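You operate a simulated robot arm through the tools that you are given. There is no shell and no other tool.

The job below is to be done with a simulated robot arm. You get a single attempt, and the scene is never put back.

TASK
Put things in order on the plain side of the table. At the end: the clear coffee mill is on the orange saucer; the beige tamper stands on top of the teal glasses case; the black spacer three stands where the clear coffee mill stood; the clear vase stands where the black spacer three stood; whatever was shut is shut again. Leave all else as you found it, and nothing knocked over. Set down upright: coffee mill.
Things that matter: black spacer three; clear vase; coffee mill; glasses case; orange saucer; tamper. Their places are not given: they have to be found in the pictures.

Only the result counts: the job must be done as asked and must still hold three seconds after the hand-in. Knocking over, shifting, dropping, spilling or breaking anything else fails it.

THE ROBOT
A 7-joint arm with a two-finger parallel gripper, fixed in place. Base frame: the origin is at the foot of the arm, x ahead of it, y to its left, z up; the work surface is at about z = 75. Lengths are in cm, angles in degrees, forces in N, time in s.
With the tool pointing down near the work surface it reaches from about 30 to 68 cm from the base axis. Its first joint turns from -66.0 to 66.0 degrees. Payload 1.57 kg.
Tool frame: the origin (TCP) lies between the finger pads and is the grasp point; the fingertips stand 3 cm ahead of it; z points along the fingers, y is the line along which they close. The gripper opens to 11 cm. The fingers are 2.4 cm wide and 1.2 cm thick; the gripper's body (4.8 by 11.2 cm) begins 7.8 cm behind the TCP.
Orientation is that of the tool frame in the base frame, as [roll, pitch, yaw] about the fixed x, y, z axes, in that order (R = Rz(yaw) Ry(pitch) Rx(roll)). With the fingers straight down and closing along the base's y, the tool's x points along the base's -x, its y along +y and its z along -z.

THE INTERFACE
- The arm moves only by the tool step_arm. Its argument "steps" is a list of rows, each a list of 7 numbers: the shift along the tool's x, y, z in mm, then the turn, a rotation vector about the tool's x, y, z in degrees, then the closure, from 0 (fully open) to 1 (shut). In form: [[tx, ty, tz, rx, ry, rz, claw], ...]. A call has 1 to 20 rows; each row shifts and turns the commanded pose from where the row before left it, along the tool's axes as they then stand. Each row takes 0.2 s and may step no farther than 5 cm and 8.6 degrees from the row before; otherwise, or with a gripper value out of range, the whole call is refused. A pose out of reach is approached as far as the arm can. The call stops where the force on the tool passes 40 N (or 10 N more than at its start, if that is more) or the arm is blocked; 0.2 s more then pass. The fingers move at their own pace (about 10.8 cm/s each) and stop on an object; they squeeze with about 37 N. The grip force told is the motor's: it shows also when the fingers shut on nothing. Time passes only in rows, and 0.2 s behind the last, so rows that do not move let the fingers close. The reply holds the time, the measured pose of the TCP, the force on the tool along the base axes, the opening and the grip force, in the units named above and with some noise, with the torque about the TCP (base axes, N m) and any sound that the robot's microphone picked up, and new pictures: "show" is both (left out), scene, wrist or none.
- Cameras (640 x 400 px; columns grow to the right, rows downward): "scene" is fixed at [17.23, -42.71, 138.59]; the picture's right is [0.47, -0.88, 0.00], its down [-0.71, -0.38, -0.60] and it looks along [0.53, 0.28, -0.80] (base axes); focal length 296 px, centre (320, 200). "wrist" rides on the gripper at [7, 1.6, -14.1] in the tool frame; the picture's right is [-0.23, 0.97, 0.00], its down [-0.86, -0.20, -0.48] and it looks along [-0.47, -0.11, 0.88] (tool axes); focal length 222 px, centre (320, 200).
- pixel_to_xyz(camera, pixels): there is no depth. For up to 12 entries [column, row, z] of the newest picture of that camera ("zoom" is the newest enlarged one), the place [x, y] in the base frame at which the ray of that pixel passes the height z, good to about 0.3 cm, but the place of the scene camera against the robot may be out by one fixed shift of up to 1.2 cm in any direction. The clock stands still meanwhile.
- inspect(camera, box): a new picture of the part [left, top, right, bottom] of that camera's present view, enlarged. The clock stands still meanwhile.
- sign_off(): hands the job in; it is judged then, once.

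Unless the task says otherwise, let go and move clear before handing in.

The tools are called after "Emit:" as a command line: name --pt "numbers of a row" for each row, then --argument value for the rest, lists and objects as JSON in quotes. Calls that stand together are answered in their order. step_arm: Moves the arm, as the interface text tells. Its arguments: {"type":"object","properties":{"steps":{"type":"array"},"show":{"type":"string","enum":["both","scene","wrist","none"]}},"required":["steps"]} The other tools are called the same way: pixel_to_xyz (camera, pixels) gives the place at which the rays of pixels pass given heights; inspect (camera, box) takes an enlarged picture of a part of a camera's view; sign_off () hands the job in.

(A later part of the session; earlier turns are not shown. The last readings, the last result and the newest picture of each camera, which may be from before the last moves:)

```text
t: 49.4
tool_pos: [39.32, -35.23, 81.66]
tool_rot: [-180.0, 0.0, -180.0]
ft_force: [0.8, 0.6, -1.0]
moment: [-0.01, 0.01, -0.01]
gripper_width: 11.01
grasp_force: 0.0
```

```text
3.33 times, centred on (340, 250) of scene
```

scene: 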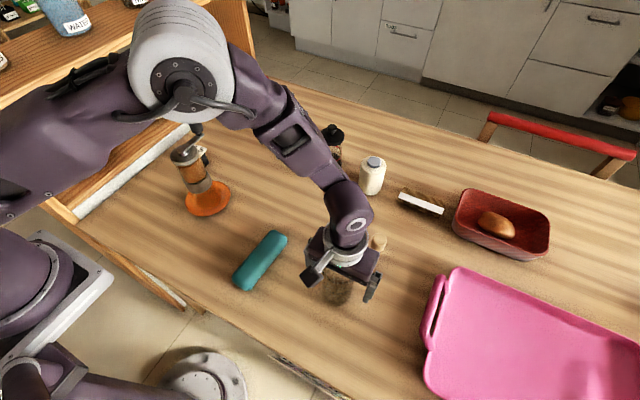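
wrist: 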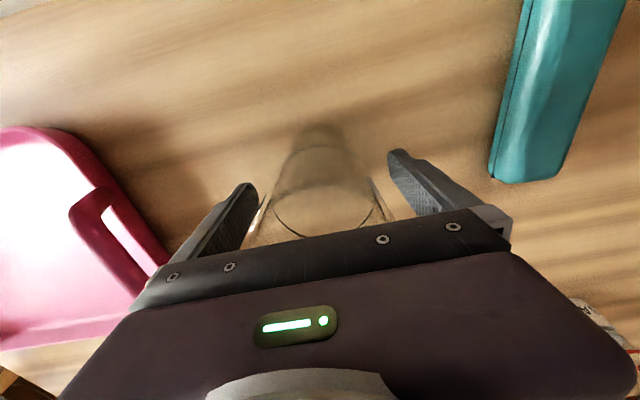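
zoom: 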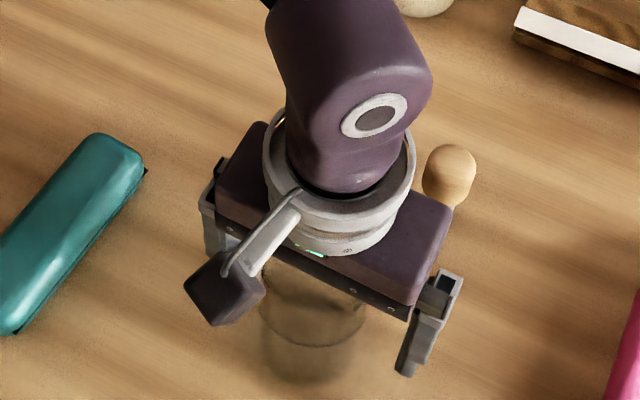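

No contact. The walls are between the pads; I close on the vase.

Emit:
step_arm --pt "0 0 0 0 0 0 0.25" --pt "0 0 0 0 0 0 0.5" --pt "0 0 0 0 0 0 1" --pt "0 0 0 0 0 0 1" --pt "0 0 0 0 0 0 1"

Emit:
inspect --camera "wrist" --box '[220, 80, 420, 240]'

```text
t: 50.6
tool_pos: [39.35, -35.35, 81.75]
tool_rot: [180.0, 0.0, -180.0]
ft_force: [0.2, 0.7, -0.2]
moment: [0.05, 0.0, 0.0]
gripper_width: 6.73
grasp_force: 36.5
```

scene: 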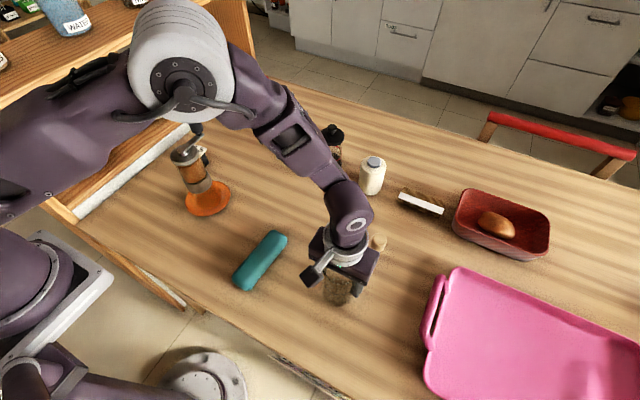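
wrist: 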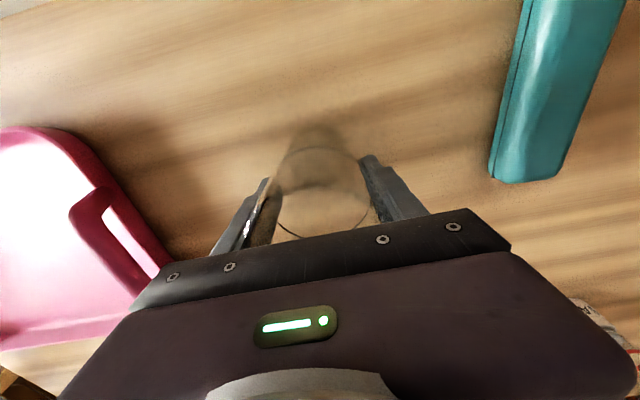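

```text
2.50 times, centred on (320, 160) of wrist
```

zoom: 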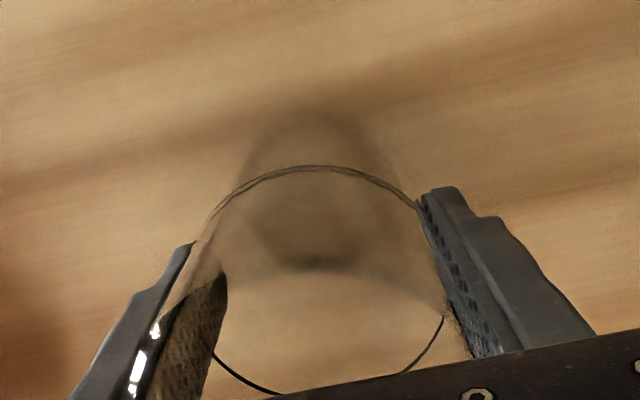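

Gripped at 6.73 cm. Lifting gently by 3 cm and checking.

Emit:
step_arm --pt "0 0 -3 0 0 0 1" --pt "0 0 -5 0 0 0 1" --pt "0 0 -8 0 0 0 1" --pt "0 0 -10 0 0 0 1" --pt "0 0 -5 0 0 0 1" --pt "0 0 0 0 0 0 1"

Emit:
inspect --camera "wrist" --box '[220, 80, 420, 240]'

Emit:
inspect --camera "scene" --box '[280, 190, 400, 310]'

```text
t: 52.0
tool_pos: [39.3, -35.32, 84.75]
tool_rot: [180.0, -0.1, 180.0]
ft_force: [-0.1, 0.5, -2.4]
moment: [-0.03, -0.03, 0.02]
gripper_width: 6.75
grasp_force: 37.2
```

scene: 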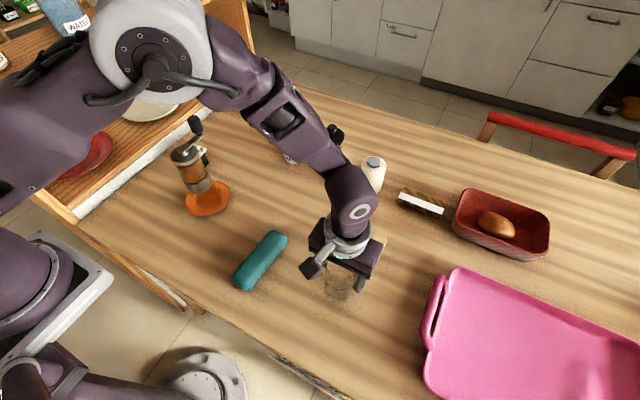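
wrist: 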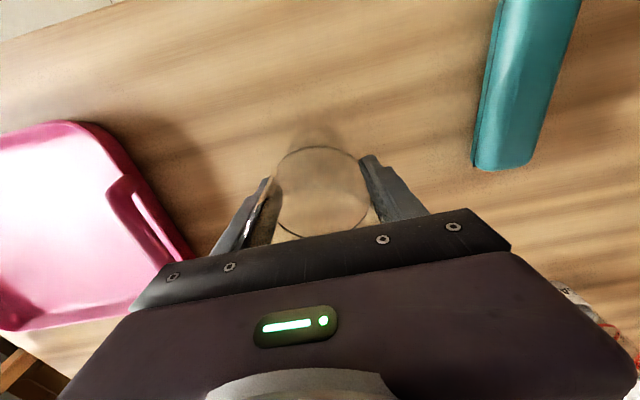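

```text
2.50 times, centred on (320, 160) of wrist
```

zoom: 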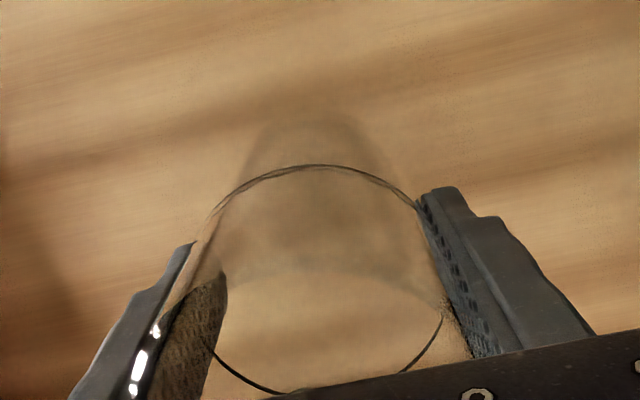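

```text
3.33 times, centred on (340, 250) of scene
```

zoom: 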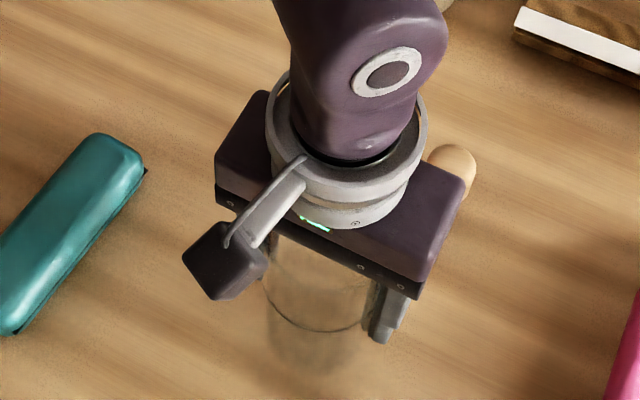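

The vase is up (2.4 N load). I lift it to z≈95, then travel smoothly to the spacer's old place (52.9,-11.1).

Emit:
step_arm --pt "0 0 -8 0 0 0 1" --pt "0 0 -15 0 0 0 1" --pt "0 0 -20 0 0 0 1" --pt "0 0 -20 0 0 0 1" --pt "0 0 -20 0 0 0 1" --pt "0 0 -12 0 0 0 1" --pt "0 0 -5 0 0 0 1" --pt "0 0 0 0 0 0 1"

Emit:
step_arm --pt "-4.9 8.7 0 0 0 0 1" --pt "-9.8 17.5 0 0 0 0 1" --pt "-14.6 26.2 0 0 0 0 1" --pt "-17.1 30.5 0 0 0 0 1" --pt "-17.1 30.5 0 0 0 0 1" --pt "-17.1 30.5 0 0 0 0 1" --pt "-17.1 30.5 0 0 0 0 1" --pt "-14.6 26.2 0 0 0 0 1" --pt "-12.2 21.8 0 0 0 0 1" --pt "-7.3 13.1 0 0 0 0 1" --pt "-3.7 7 0 0 0 0 1" --pt "0 0 0 0 0 0 1"

```text
t: 53.8
tool_pos: [39.29, -35.4, 94.75]
tool_rot: [-180.0, -0.1, -179.9]
ft_force: [-0.4, 0.2, -2.3]
moment: [0.02, -0.02, -0.01]
gripper_width: 6.77
grasp_force: 36.9
```

scene: 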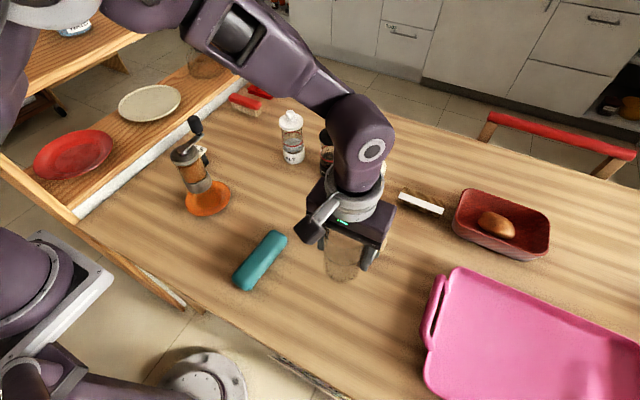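
wrist: 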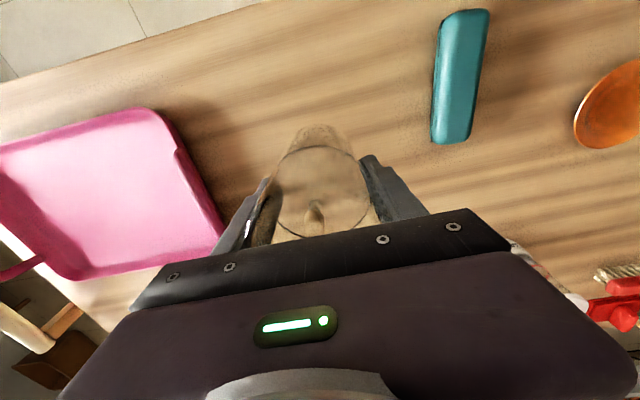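

```text
t: 56.4
tool_pos: [52.87, -11.27, 94.49]
tool_rot: [-180.0, 0.0, 180.0]
ft_force: [-1.3, 0.2, -2.2]
moment: [0.0, -0.01, 0.0]
gripper_width: 6.73
grasp_force: 36.6
```

scene: 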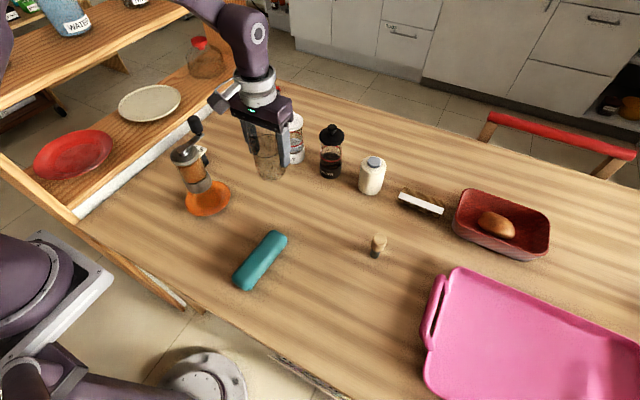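
wrist: 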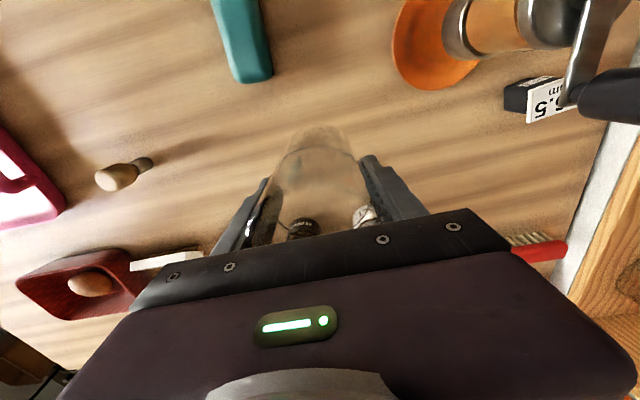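

Over the spacer's old place. Lowering to about 1 cm above the table height.

Emit:
step_arm --pt "0 1 8 0 0 0 1" --pt "0 0 15 0 0 0 1" --pt "0 0 20 0 0 0 1" --pt "0 0 20 0 0 0 1" --pt "0 0 20 0 0 0 1" --pt "0 0 15 0 0 0 1" --pt "0 0 10 0 0 0 1" --pt "0 0 8 0 0 0 1" --pt "0 0 4 0 0 0 1" --pt "0 0 0 0 0 0 1"

Emit:
inspect --camera "scene" --box '[220, 110, 330, 220]'

```text
t: 58.6
tool_pos: [52.85, -11.07, 82.56]
tool_rot: [180.0, 0.0, -180.0]
ft_force: [0.5, -0.2, -2.6]
moment: [0.01, -0.02, -0.03]
gripper_width: 6.73
grasp_force: 37.2
```

scene: 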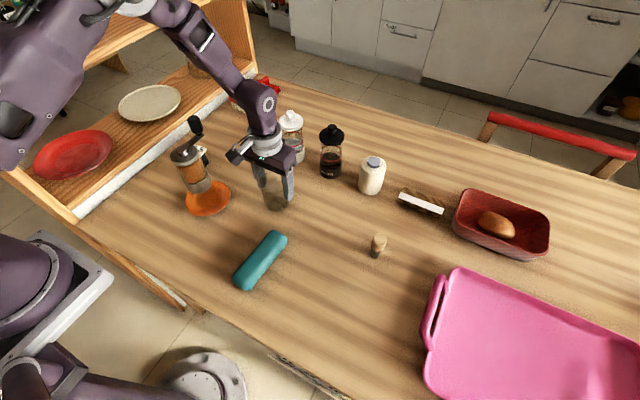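
wrist: 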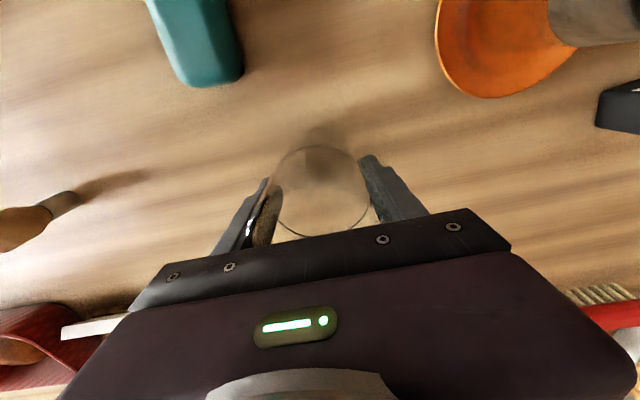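

```text
3.64 times, centred on (275, 165) of scene
```

zoom: 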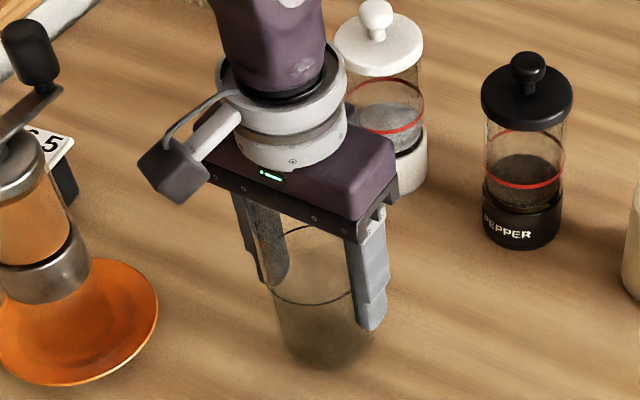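

Emit:
step_arm --pt "0 0 3 0 0 0 1" --pt "0 0 2 0 0 0 1" --pt "0 0 1 0 0 0 1" --pt "0 0 1 0 0 0 1" --pt "0 0 0 0 0 0 1" --show "none"

```text
t: 59.8
tool_pos: [52.95, -11.02, 81.9]
tool_rot: [-180.0, 0.1, 180.0]
ft_force: [-2.7, 4.1, 21.2]
moment: [0.31, 0.39, 0.11]
gripper_width: 6.73
grasp_force: 36.4
```

Contact (+21 N) at z≈81.9. I ease up 0.8 mm, then release and rise.

Emit:
step_arm --pt "0 0 -0.8 0 0 0 1" --pt "0 0 0 0 0 0 0.3" --pt "0 0 0 0 0 0 0.1" --pt "0 0 0 0 0 0 0" --pt "0 0 0 0 0 0 0"

Emit:
inspect --camera "scene" --box '[220, 110, 330, 220]'

```text
t: 61.0
tool_pos: [52.77, -11.07, 82.05]
tool_rot: [-180.0, 0.0, 179.9]
ft_force: [0.6, -0.1, 0.2]
moment: [0.03, 0.02, 0.01]
gripper_width: 10.99
grasp_force: 0.2
```

scene: 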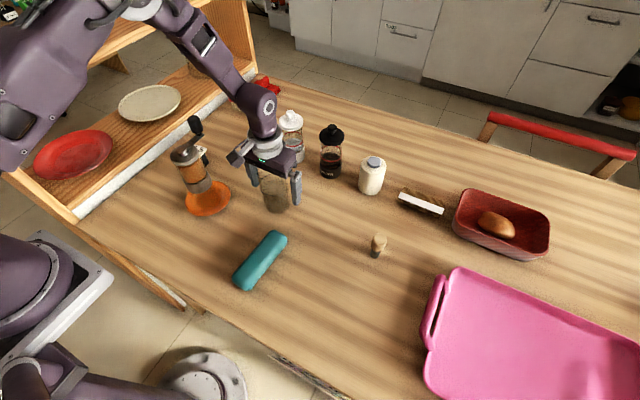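
wrist: 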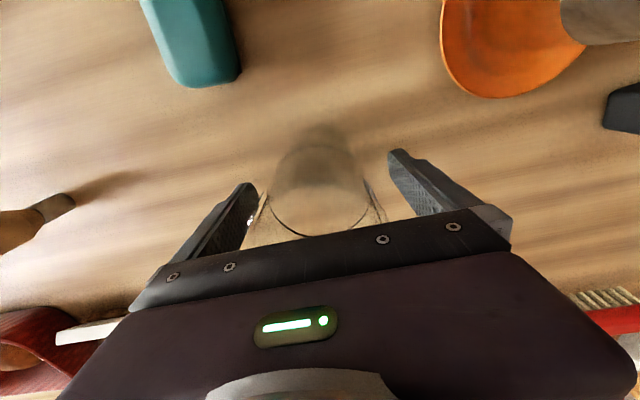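

```text
3.64 times, centred on (275, 165) of scene
```

zoom: 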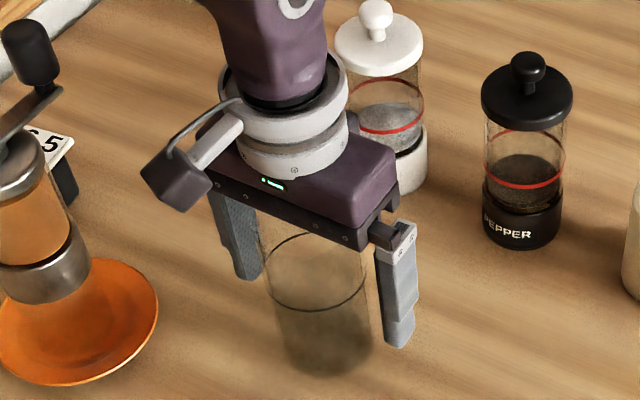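

The vase stands released at the spacer's old place. Rising straight up and then heading toward the tamper.

Emit:
step_arm --pt "0 0 -25 0 0 0 0" --pt "0 0 -40 0 0 0 0" --pt "0 0 -45 0 0 0 0" --pt "0 0 -45 0 0 0 0" --pt "0 0 -45 0 0 0 0" --pt "0 0 -45 0 0 0 0" --pt "5 -45 0 0 0 0 0" --pt "5 -45 0 0 0 0 0" --pt "5 -45 0 0 0 0 0" --pt "5 -45 0 0 0 0 0" --pt "5 -45 0 0 0 0 0" --pt "5 -30 0 0 0 0 0" --pt "0 0 0 0 0 0 0"

Emit:
inspect --camera "scene" --box '[140, 90, 320, 230]'

Emit:
inspect --camera "scene" --box '[350, 220, 410, 270]'

Emit:
inspect --camera "scene" --box '[220, 220, 300, 300]'

```text
t: 63.8
tool_pos: [49.78, -36.59, 106.77]
tool_rot: [-179.8, 0.0, -180.0]
ft_force: [0.4, 0.4, 0.2]
moment: [0.0, 0.05, 0.0]
gripper_width: 11.0
grasp_force: 0.0
```

scene: 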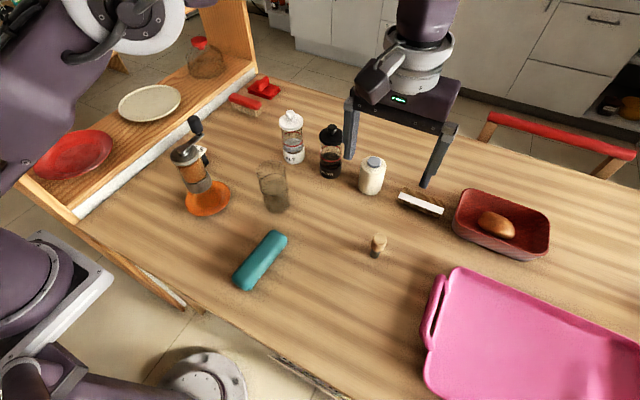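
wrist: 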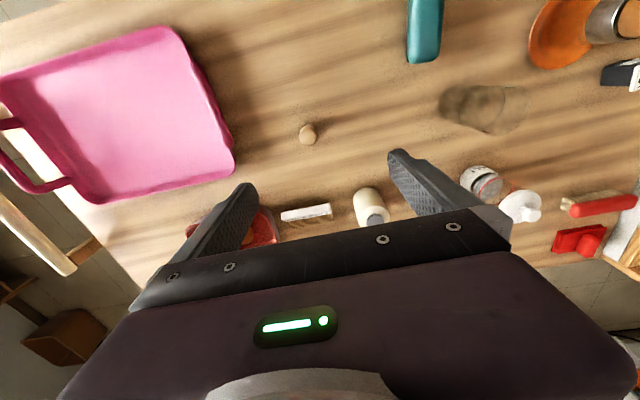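

```text
2.86 times, centred on (230, 160) of scene
```

zoom: 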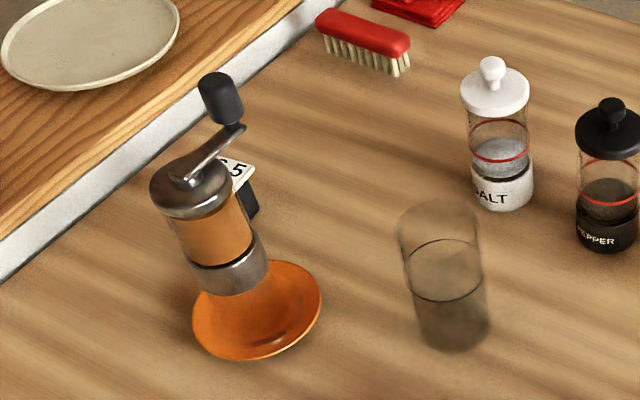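

```text
8.00 times, centred on (380, 245) of scene
```

zoom: 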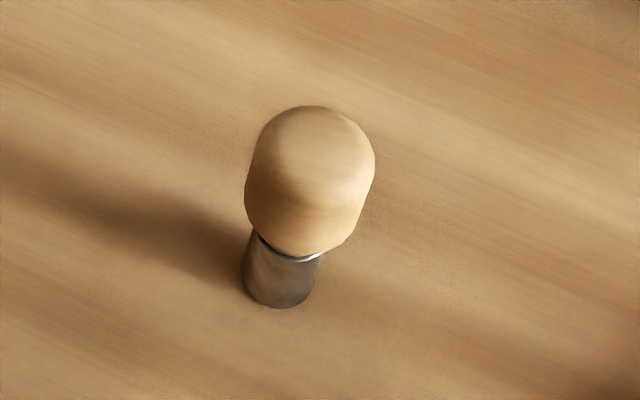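

```text
5.00 times, centred on (260, 260) of scene
```

zoom: 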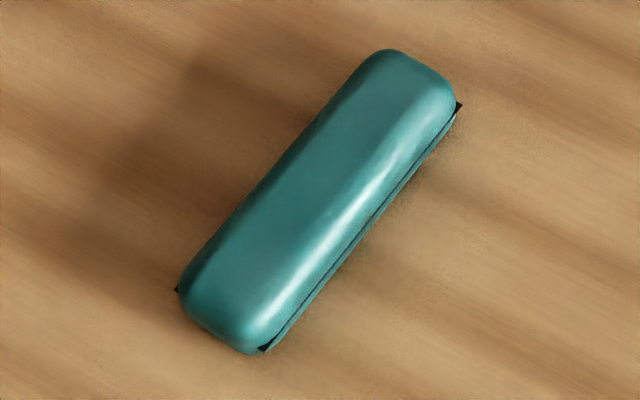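

The mill, spacer and vase all stand. The tamper has a 3.6 cm wooden head on a 2 cm dark foot; the case is shut with a gently flat top. Locating the tamper precisely.

Emit:
inspect --camera "wrist" --box '[270, 100, 350, 170]'

Emit:
pixel_to_xyz --camera "scene" --pixels '[[379, 239, 80], [379, 239, 82], [374.75, 256.25, 75], [378, 243, 79]]'

Emit:
pixel_to_xyz --camera "wrist" --pixels '[[307, 134, 80], [307, 134, 82], [309, 127, 75]]'

```text
5.71 times, centred on (310, 135) of wrist
```

zoom: 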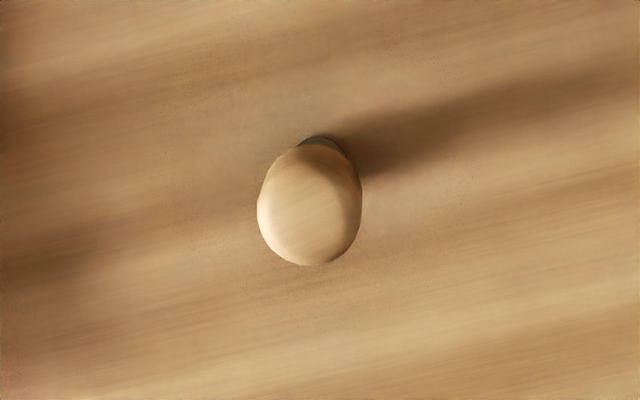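

```text
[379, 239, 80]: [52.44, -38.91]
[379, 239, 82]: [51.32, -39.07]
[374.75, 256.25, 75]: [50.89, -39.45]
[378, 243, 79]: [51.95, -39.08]
```

```text
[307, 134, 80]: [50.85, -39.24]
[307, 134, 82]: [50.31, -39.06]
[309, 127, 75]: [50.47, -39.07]
```

Emit:
pixel_to_xyz --camera "wrist" --pixels '[[308.2, 137.6, 80], [308.2, 137.6, 81.5], [308.2, 137.6, 83], [299.2, 138, 80], [317.2, 137, 80], [309, 146.5, 80]]'

```text
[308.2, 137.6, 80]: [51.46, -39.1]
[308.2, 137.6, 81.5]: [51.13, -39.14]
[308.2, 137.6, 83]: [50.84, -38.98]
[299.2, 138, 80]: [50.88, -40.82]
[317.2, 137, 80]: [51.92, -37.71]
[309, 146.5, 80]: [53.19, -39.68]
```

The tamper is at about (51.0,-39.2), head centre around z≈80.5. I centre over it and lower to z≈92 for a closer look.

Emit:
step_arm --pt "-6 -13 0 0 0 0 0" --pt "-6 -13 0 0 0 0 0" --pt "0 0 40 0 0 0 0" --pt "0 0 40 0 0 0 0" --pt "0 0 40 0 0 0 0" --pt "0 0 25 0 0 0 0" --pt "0 0 0 0 0 0 0"

Emit:
inspect --camera "wrist" --box '[220, 90, 420, 220]'

Emit:
inspect --camera "scene" --box '[330, 160, 450, 280]'

```text
t: 65.4
tool_pos: [51.03, -39.09, 91.95]
tool_rot: [179.9, 0.1, 180.0]
ft_force: [-0.8, 0.1, -0.1]
moment: [0.01, -0.02, 0.05]
gripper_width: 11.0
grasp_force: 0.1
out of reach, approached as far as the arm can: row 2
```

scene: 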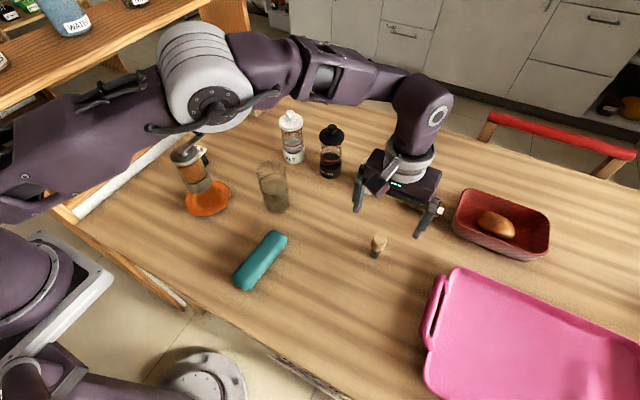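
wrist: 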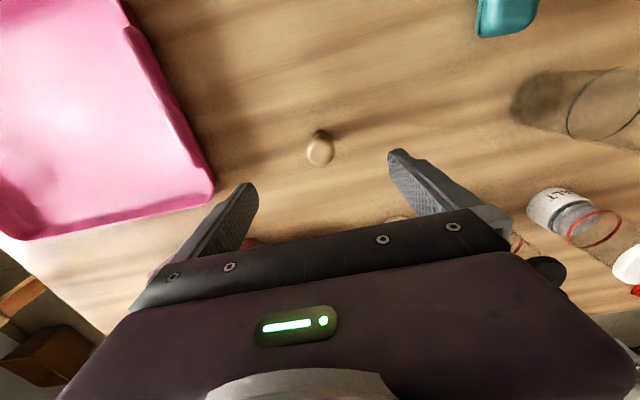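

```text
3.08 times, centred on (320, 155) of wrist
```

zoom: 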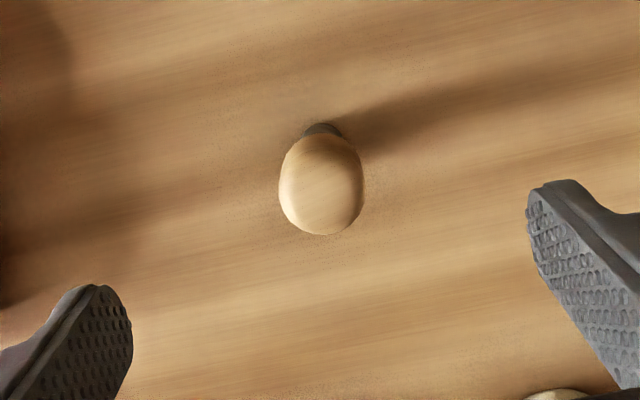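

```text
3.33 times, centred on (390, 220) of scene
```

zoom: 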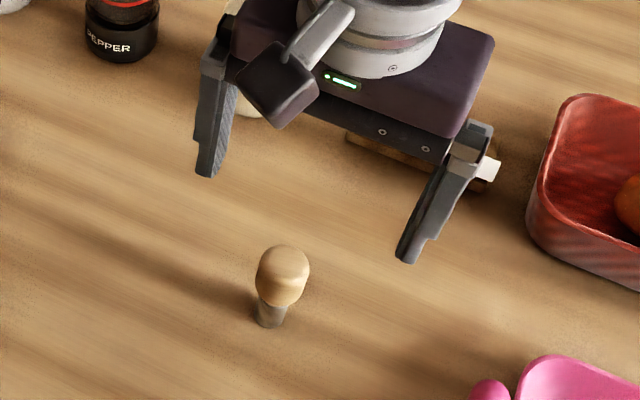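

Emit:
pixel_to_xyz --camera "wrist" --pixels '[[320.3, 149.8, 80], [320.3, 149.8, 81], [320.3, 149.8, 82], [320.8, 139, 76], [307, 150, 80.5], [334, 149, 80.5]]'

```text
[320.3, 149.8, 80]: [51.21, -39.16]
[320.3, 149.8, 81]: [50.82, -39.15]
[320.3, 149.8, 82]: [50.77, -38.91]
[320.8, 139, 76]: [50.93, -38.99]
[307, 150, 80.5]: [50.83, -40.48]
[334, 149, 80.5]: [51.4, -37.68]
```

The tamper is centred under the tool (51.0,-39.1), head about 2.9 cm wide. I narrow the fingers to 6 cm to stay clear of the pink tray and lower to z≈80.5.

Emit:
step_arm --pt "0 0 20 0 0 0 0.45" --pt "0 0 30 0 0 0 0.45" --pt "0 0 30 0 0 0 0.45" --pt "0 0 20 0 0 0 0.45" --pt "0 0 14 0 0 0 0.45" --pt "0 0 0 0 0 0 0.45"

Emit:
inspect --camera "wrist" --box '[240, 90, 400, 220]'

Emit:
inspect --camera "scene" --box '[330, 180, 430, 280]'

```text
t: 66.8
tool_pos: [51.07, -38.96, 80.41]
tool_rot: [-179.9, -0.1, 180.0]
ft_force: [-0.2, 0.6, 0.9]
moment: [0.03, -0.02, -0.01]
gripper_width: 6.05
grasp_force: 0.1
```

scene: 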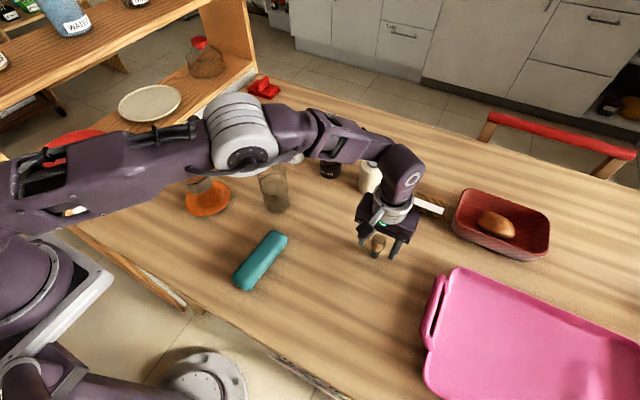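
wrist: 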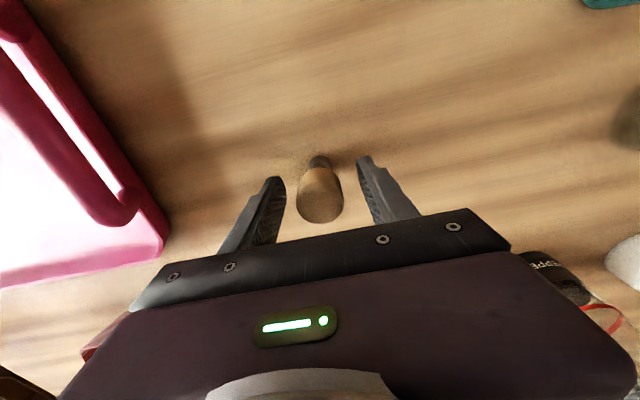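

```text
3.08 times, centred on (320, 155) of wrist
```

zoom: 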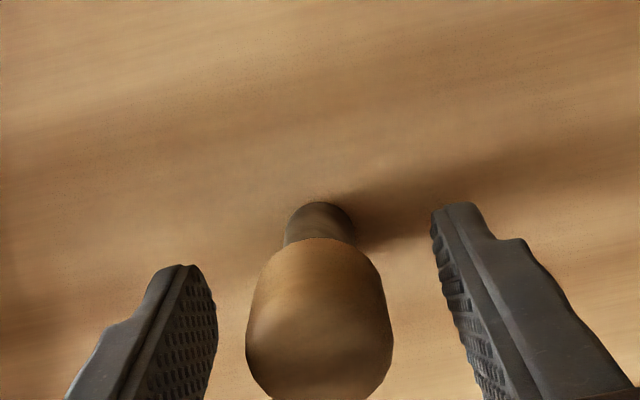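

```text
4.00 times, centred on (380, 230) of scene
```

zoom: 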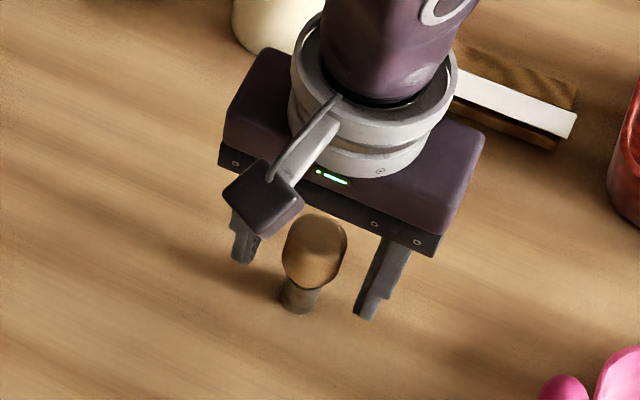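

The elbow has come low over the middle of the table; before going on I check that the vase and mill below it are untouched.

Emit:
inspect --camera "scene" --box '[160, 80, 320, 230]'

Emit:
inspect --camera "scene" --box '[0, 80, 440, 300]'

```text
2.67 times, centred on (240, 155) of scene
```

zoom: 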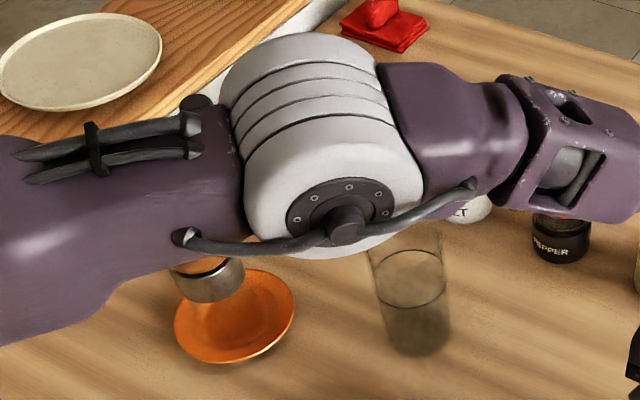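

```text
1.45 times, centred on (220, 190) of scene
```

zoom: 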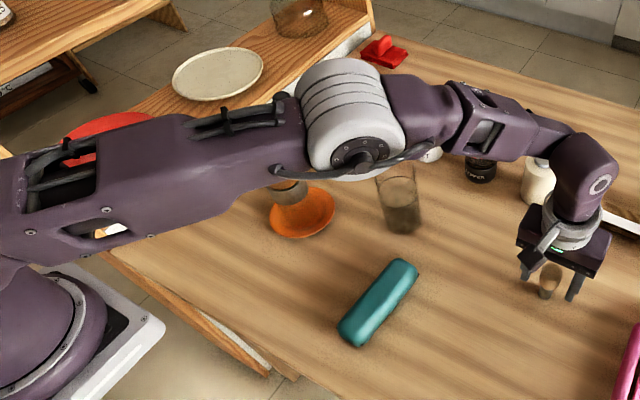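

Vase and mill are upright and unmoved, the arm is simply nearer the camera. Closing on the tamper's head now.

Emit:
step_arm --pt "0 0 0 0 0 0 0.6" --pt "0 0 0 0 0 0 0.8" --pt "0 0 0 0 0 0 1" --pt "0 0 0 0 0 0 1"

Emit:
inspect --camera "wrist" --box '[240, 90, 400, 220]'

```text
t: 67.8
tool_pos: [50.91, -39.0, 80.56]
tool_rot: [-180.0, 0.1, -179.9]
ft_force: [0.5, 0.3, 0.3]
moment: [-0.04, 0.02, -0.02]
gripper_width: 3.09
grasp_force: 36.9
```

scene: 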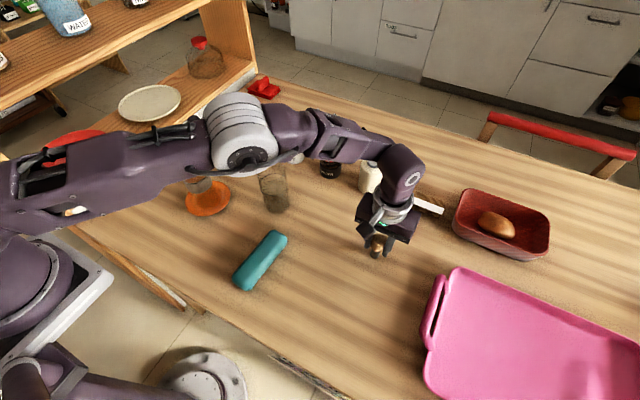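
wrist: 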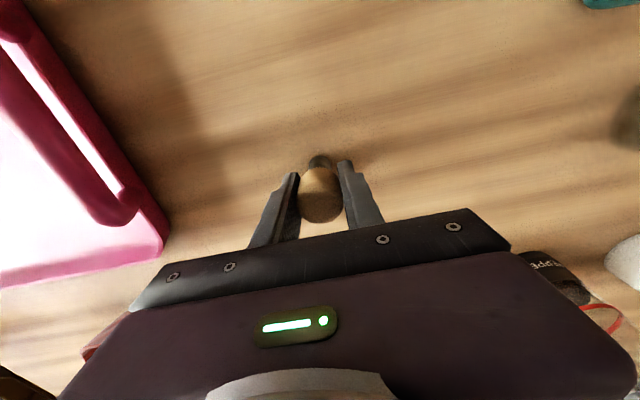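

```text
3.08 times, centred on (320, 155) of wrist
```

zoom: 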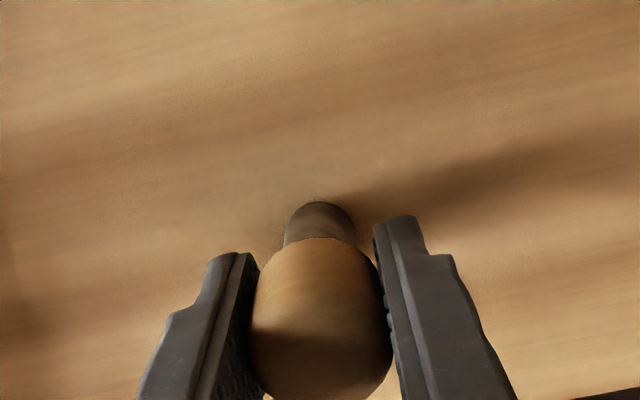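

Gripped at 3.09 cm. Lifting slowly and checking.

Emit:
step_arm --pt "0 0 -3 0 0 0 1" --pt "0 0 -5 0 0 0 1" --pt "0 0 -10 0 0 0 1" --pt "0 0 -15 0 0 0 1" --pt "0 0 -20 0 0 0 1" --pt "0 0 -25 0 0 0 1" --pt "0 0 -25 0 0 0 1" --pt "0 0 -20 0 0 0 1" --pt "0 0 -12 0 0 0 1" --pt "0 0 0 0 0 0 1"

Emit:
inspect --camera "wrist" --box '[240, 90, 400, 220]'

Emit:
inspect --camera "scene" --box '[140, 60, 440, 260]'

```text
t: 70.0
tool_pos: [51.1, -39.05, 94.15]
tool_rot: [179.9, -0.1, -179.9]
ft_force: [-0.4, -0.2, -0.6]
moment: [-0.03, -0.02, 0.03]
gripper_width: 3.03
grasp_force: 36.8
```

scene: 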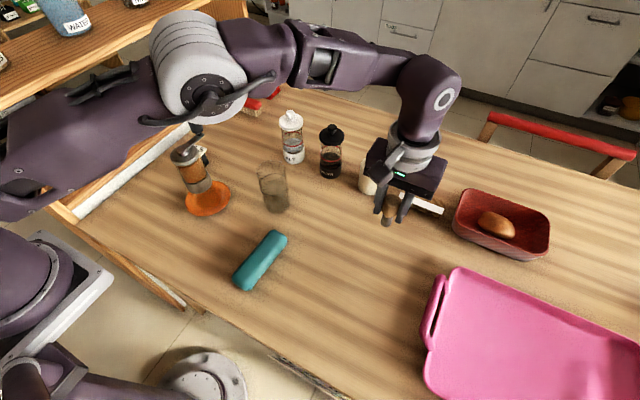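
wrist: 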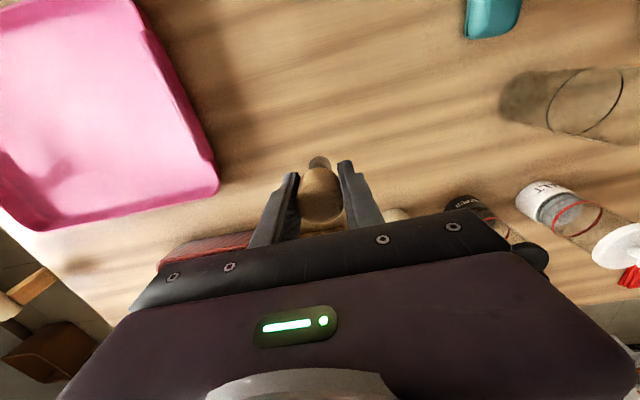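

```text
3.08 times, centred on (320, 155) of wrist
```

zoom: 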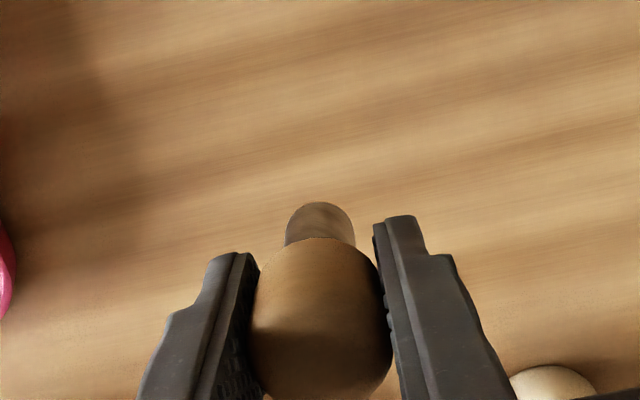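

```text
2.00 times, centred on (290, 160) of scene
```

zoom: 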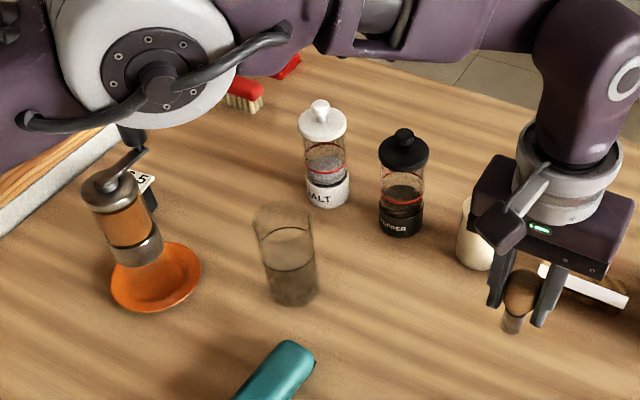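

The tamper hangs upright between the pads. I carry it toward the case, stopping at about (40,-20,98) to look at the case from above.

Emit:
step_arm --pt "4.4 7.6 -1.6 0 0 0 1" --pt "8.8 15.2 -3.2 0 0 0 1" --pt "13.2 22.8 -4.8 0 0 0 1" --pt "15.4 26.6 -5.6 0 0 0 1" --pt "15.4 26.6 -5.6 0 0 0 1" --pt "15.4 26.6 -5.6 0 0 0 1" --pt "13.2 22.8 -4.8 0 0 0 1" --pt "11 19 -4 0 0 0 1" --pt "7.7 13.3 -2.8 0 0 0 1" --pt "5.5 9.5 -2 0 0 0 1" --pt "0 0 0 0 0 0 1"

Emit:
inspect --camera "wrist" --box '[260, 40, 400, 200]'

Emit:
inspect --camera "scene" --box '[220, 220, 300, 300]'

```text
t: 72.4
tool_pos: [39.94, -20.1, 98.09]
tool_rot: [180.0, 0.0, 179.9]
ft_force: [-0.3, -0.4, -1.6]
moment: [-0.02, 0.0, 0.01]
gripper_width: 3.07
grasp_force: 37.2
```

scene: 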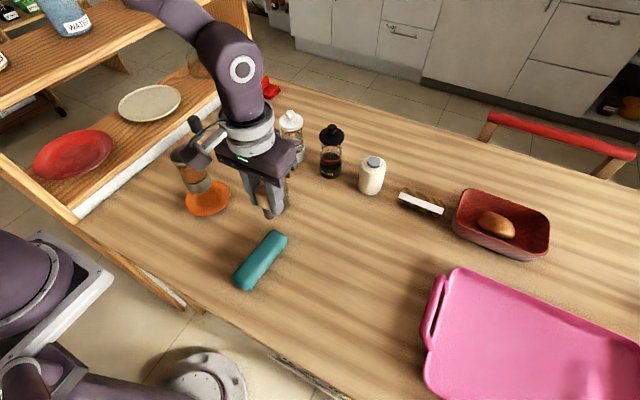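
wrist: 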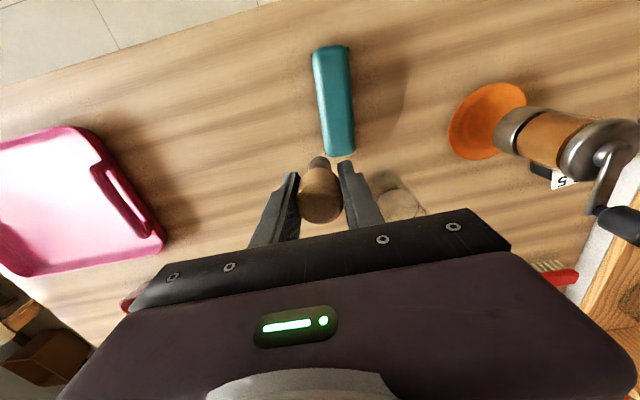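

```text
2.50 times, centred on (330, 120) of wrist
```

zoom: 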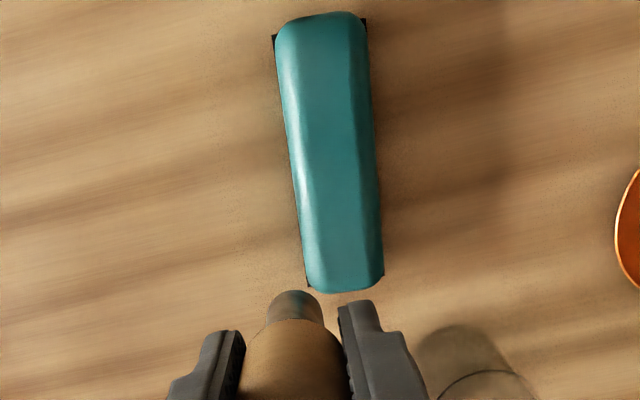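

```text
5.00 times, centred on (260, 260) of scene
```

zoom: 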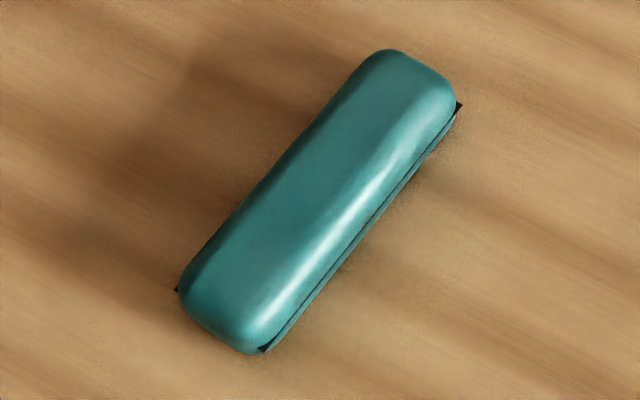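

I compute the case's corners (black seam corners) and centre from this view.

Emit:
pixel_to_xyz --camera "wrist" --pixels '[[311.2, 54.8, 76.5], [348.4, 48, 76.5], [325.2, 154.8, 76.5], [355.6, 149.2, 76.5], [334, 100.8, 79], [323, 101, 79], [345, 100, 79], [312, 50, 79], [333, 156, 77.5]]'

Emit:
pixel_to_xyz --camera "scene" --pixels '[[231.2, 278, 76.5], [249, 289.8, 76.5], [288, 240.8, 76.5], [259, 260, 79], [267, 266, 78.5], [248, 254, 78.5]]'

```text
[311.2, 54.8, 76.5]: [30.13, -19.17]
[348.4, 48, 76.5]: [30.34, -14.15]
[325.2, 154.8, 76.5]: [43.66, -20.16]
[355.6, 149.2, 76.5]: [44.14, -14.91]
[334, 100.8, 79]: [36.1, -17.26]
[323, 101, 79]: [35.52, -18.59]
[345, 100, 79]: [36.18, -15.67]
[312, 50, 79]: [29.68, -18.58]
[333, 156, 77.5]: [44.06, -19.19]
```

```text
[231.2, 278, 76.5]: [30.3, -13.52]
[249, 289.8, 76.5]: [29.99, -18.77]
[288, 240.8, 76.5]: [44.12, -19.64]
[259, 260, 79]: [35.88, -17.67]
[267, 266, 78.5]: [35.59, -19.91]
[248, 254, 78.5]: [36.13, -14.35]
```

Both cameras agree: the case centre is (36.9,-17.15), 14×5 cm, long side along x. I move above it and lower to about 2 cm over its lid.

Emit:
step_arm --pt "10 9 0 0 0 0 1" --pt "12 12 0 0 0 0 1" --pt "8.4 8 0 0 0 0 1" --pt "0 0 15 0 0 0 1" --pt "0 0 25 0 0 0 1" --pt "0 0 25 0 0 0 1" --pt "0 0 20 0 0 0 1" --pt "0 0 12 0 0 0 1" --pt "0 0 5 0 0 0 1" --pt "0 0 0 0 0 0 1"

Emit:
inspect --camera "wrist" --box '[240, 40, 400, 200]'

Emit:
inspect --camera "scene" --box '[210, 190, 310, 300]'

```text
t: 74.6
tool_pos: [36.94, -17.2, 87.89]
tool_rot: [180.0, 0.0, 180.0]
ft_force: [-0.2, -0.4, -1.4]
moment: [0.01, 0.04, -0.02]
gripper_width: 3.06
grasp_force: 36.8
```

scene: 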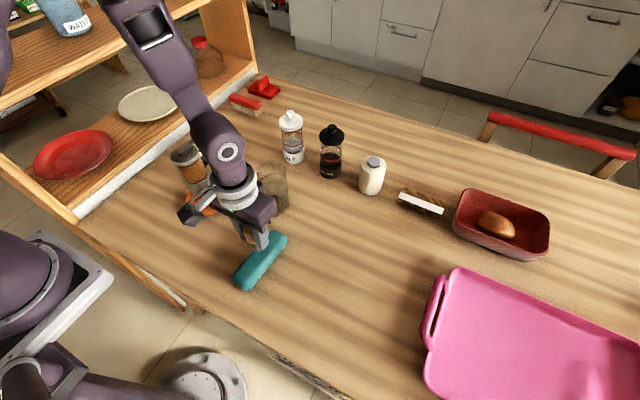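
wrist: 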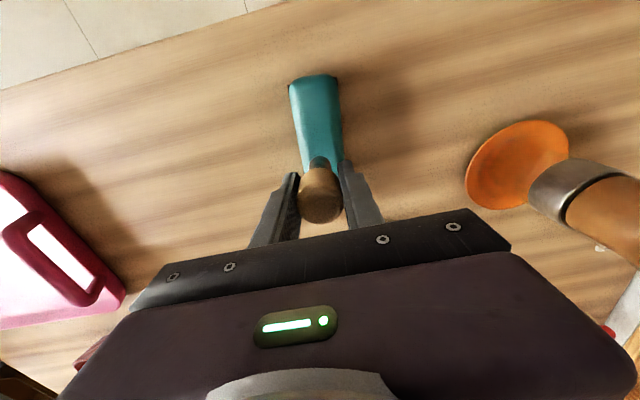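

```text
2.50 times, centred on (320, 120) of wrist
```

zoom: 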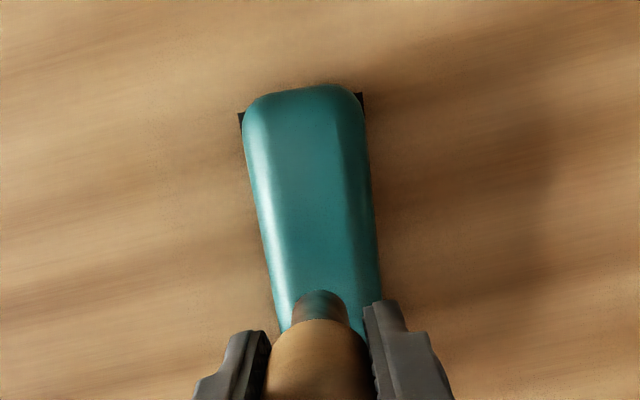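

```text
3.64 times, centred on (260, 245) of scene
```

zoom: 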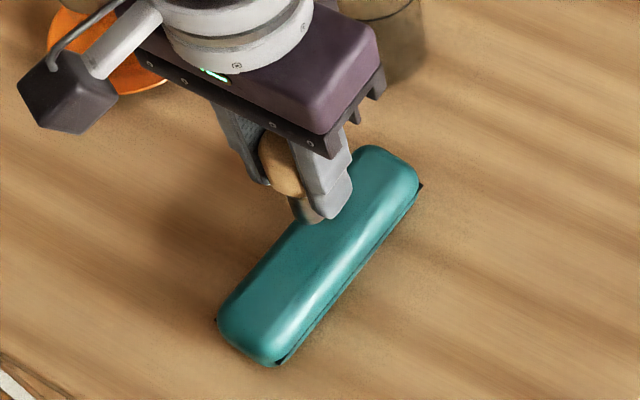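

The foot is over the lid's middle. Lowering in small steps until contact.

Emit:
step_arm --pt "0 0 8 0 0 0 1" --pt "0 0 6 0 0 0 1" --pt "0 0 3 0 0 0 1" --pt "0 0 2 0 0 0 1" --pt "0 0 0 0 0 0 1" --show "none"

Emit:
inspect --camera "scene" --box '[230, 210, 290, 270]'

```text
t: 75.8
tool_pos: [37.0, -17.21, 86.0]
tool_rot: [-179.9, 0.0, 179.9]
ft_force: [-1.1, 0.1, -1.0]
moment: [-0.03, 0.0, 0.01]
gripper_width: 3.05
grasp_force: 36.4
```

```text
6.67 times, centred on (260, 240) of scene
```

zoom: 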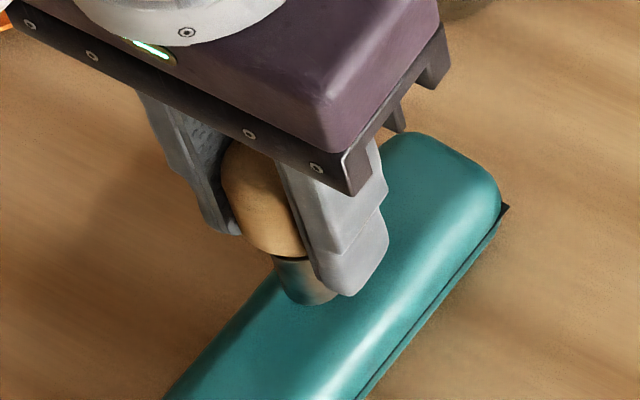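

The foot is centred across the lid. Continuing down in 1–2 mm steps.

Emit:
step_arm --pt "0 0 2 0 0 0 1" --pt "0 0 2 0 0 0 1" --pt "0 0 1 0 0 0 1" --pt "0 0 0 0 0 0 1" --show "none"

```text
t: 76.8
tool_pos: [37.1, -17.26, 85.55]
tool_rot: [-179.9, 0.1, -180.0]
ft_force: [0.2, -0.1, -1.7]
moment: [0.01, 0.01, -0.01]
gripper_width: 3.05
grasp_force: 37.0
```

Emit:
step_arm --pt "0 0 1 0 0 0 1" --pt "0 0 1 0 0 0 1" --pt "0 0 1 0 0 0 1" --pt "0 0 0 0 0 0 1" --show "none"

Emit:
inspect --camera "scene" --box '[230, 210, 290, 270]'

```text
t: 77.8
tool_pos: [36.98, -17.24, 85.2]
tool_rot: [-179.9, 0.0, 180.0]
ft_force: [0.1, -0.2, -1.3]
moment: [0.02, 0.01, -0.02]
gripper_width: 3.09
grasp_force: 37.2
```

```text
6.67 times, centred on (260, 240) of scene
```

zoom: 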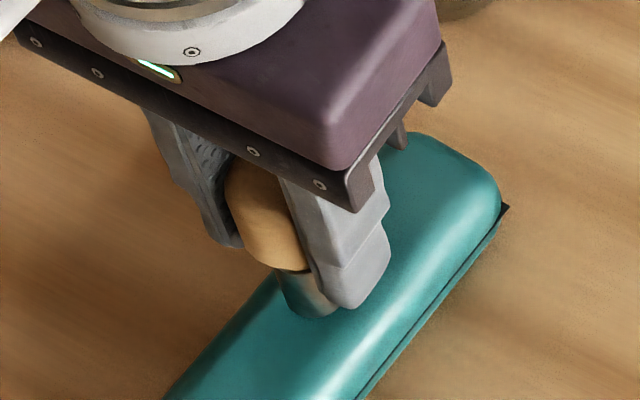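

Emit:
step_arm --pt "0 0 1 0 0 0 1" --pt "0 0 1 0 0 0 1" --pt "0 0 0 0 0 0 1" --show "none"

```text
t: 78.6
tool_pos: [36.89, -17.14, 85.03]
tool_rot: [-180.0, 0.1, -179.9]
ft_force: [0.6, 0.1, -1.0]
moment: [-0.02, 0.02, -0.03]
gripper_width: 3.04
grasp_force: 37.1
```

Emit:
step_arm --pt "0 0 1 0 0 0 1" --pt "0 0 1 0 0 0 1" --pt "0 0 0 0 0 0 1" --show "none"

```text
t: 79.4
tool_pos: [37.03, -17.18, 84.82]
tool_rot: [-179.9, 0.0, -180.0]
ft_force: [0.1, -0.2, -1.4]
moment: [0.02, -0.02, 0.01]
gripper_width: 3.08
grasp_force: 36.9
```

Emit:
step_arm --pt "0 0 1 0 0 0 1" --pt "0 0 1 0 0 0 1" --pt "0 0 0 0 0 0 1" --show "none"

Emit:
inspect --camera "scene" --box '[230, 210, 290, 270]'

```text
t: 80.2
tool_pos: [37.03, -17.2, 84.57]
tool_rot: [-179.9, 0.1, -180.0]
ft_force: [-0.1, 0.4, -0.8]
moment: [0.01, 0.02, 0.04]
gripper_width: 3.04
grasp_force: 36.9
```

```text
6.67 times, centred on (260, 240) of scene
```

zoom: 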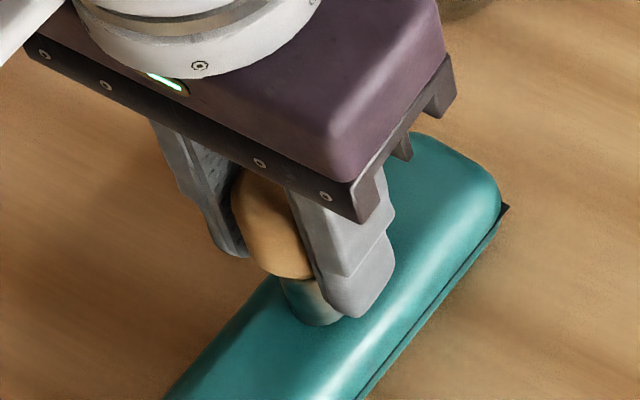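

Emit:
step_arm --pt "0 0 1 0 0 0 1" --pt "0 0 1 0 0 0 1" --pt "0 0 0 0 0 0 1" --show "none"

```text
t: 81.0
tool_pos: [37.02, -17.2, 84.42]
tool_rot: [180.0, 0.0, -180.0]
ft_force: [0.0, -0.4, -0.4]
moment: [0.01, 0.03, 0.0]
gripper_width: 3.06
grasp_force: 36.8
```

Emit:
step_arm --pt "0 0 1 0 0 0 1" --pt "0 0 0 0 0 0 1" --show "none"

```text
t: 81.6
tool_pos: [37.05, -17.31, 84.19]
tool_rot: [-179.9, 0.0, -179.9]
ft_force: [-0.1, 0.4, -1.2]
moment: [0.02, -0.02, -0.01]
gripper_width: 3.06
grasp_force: 37.3
```

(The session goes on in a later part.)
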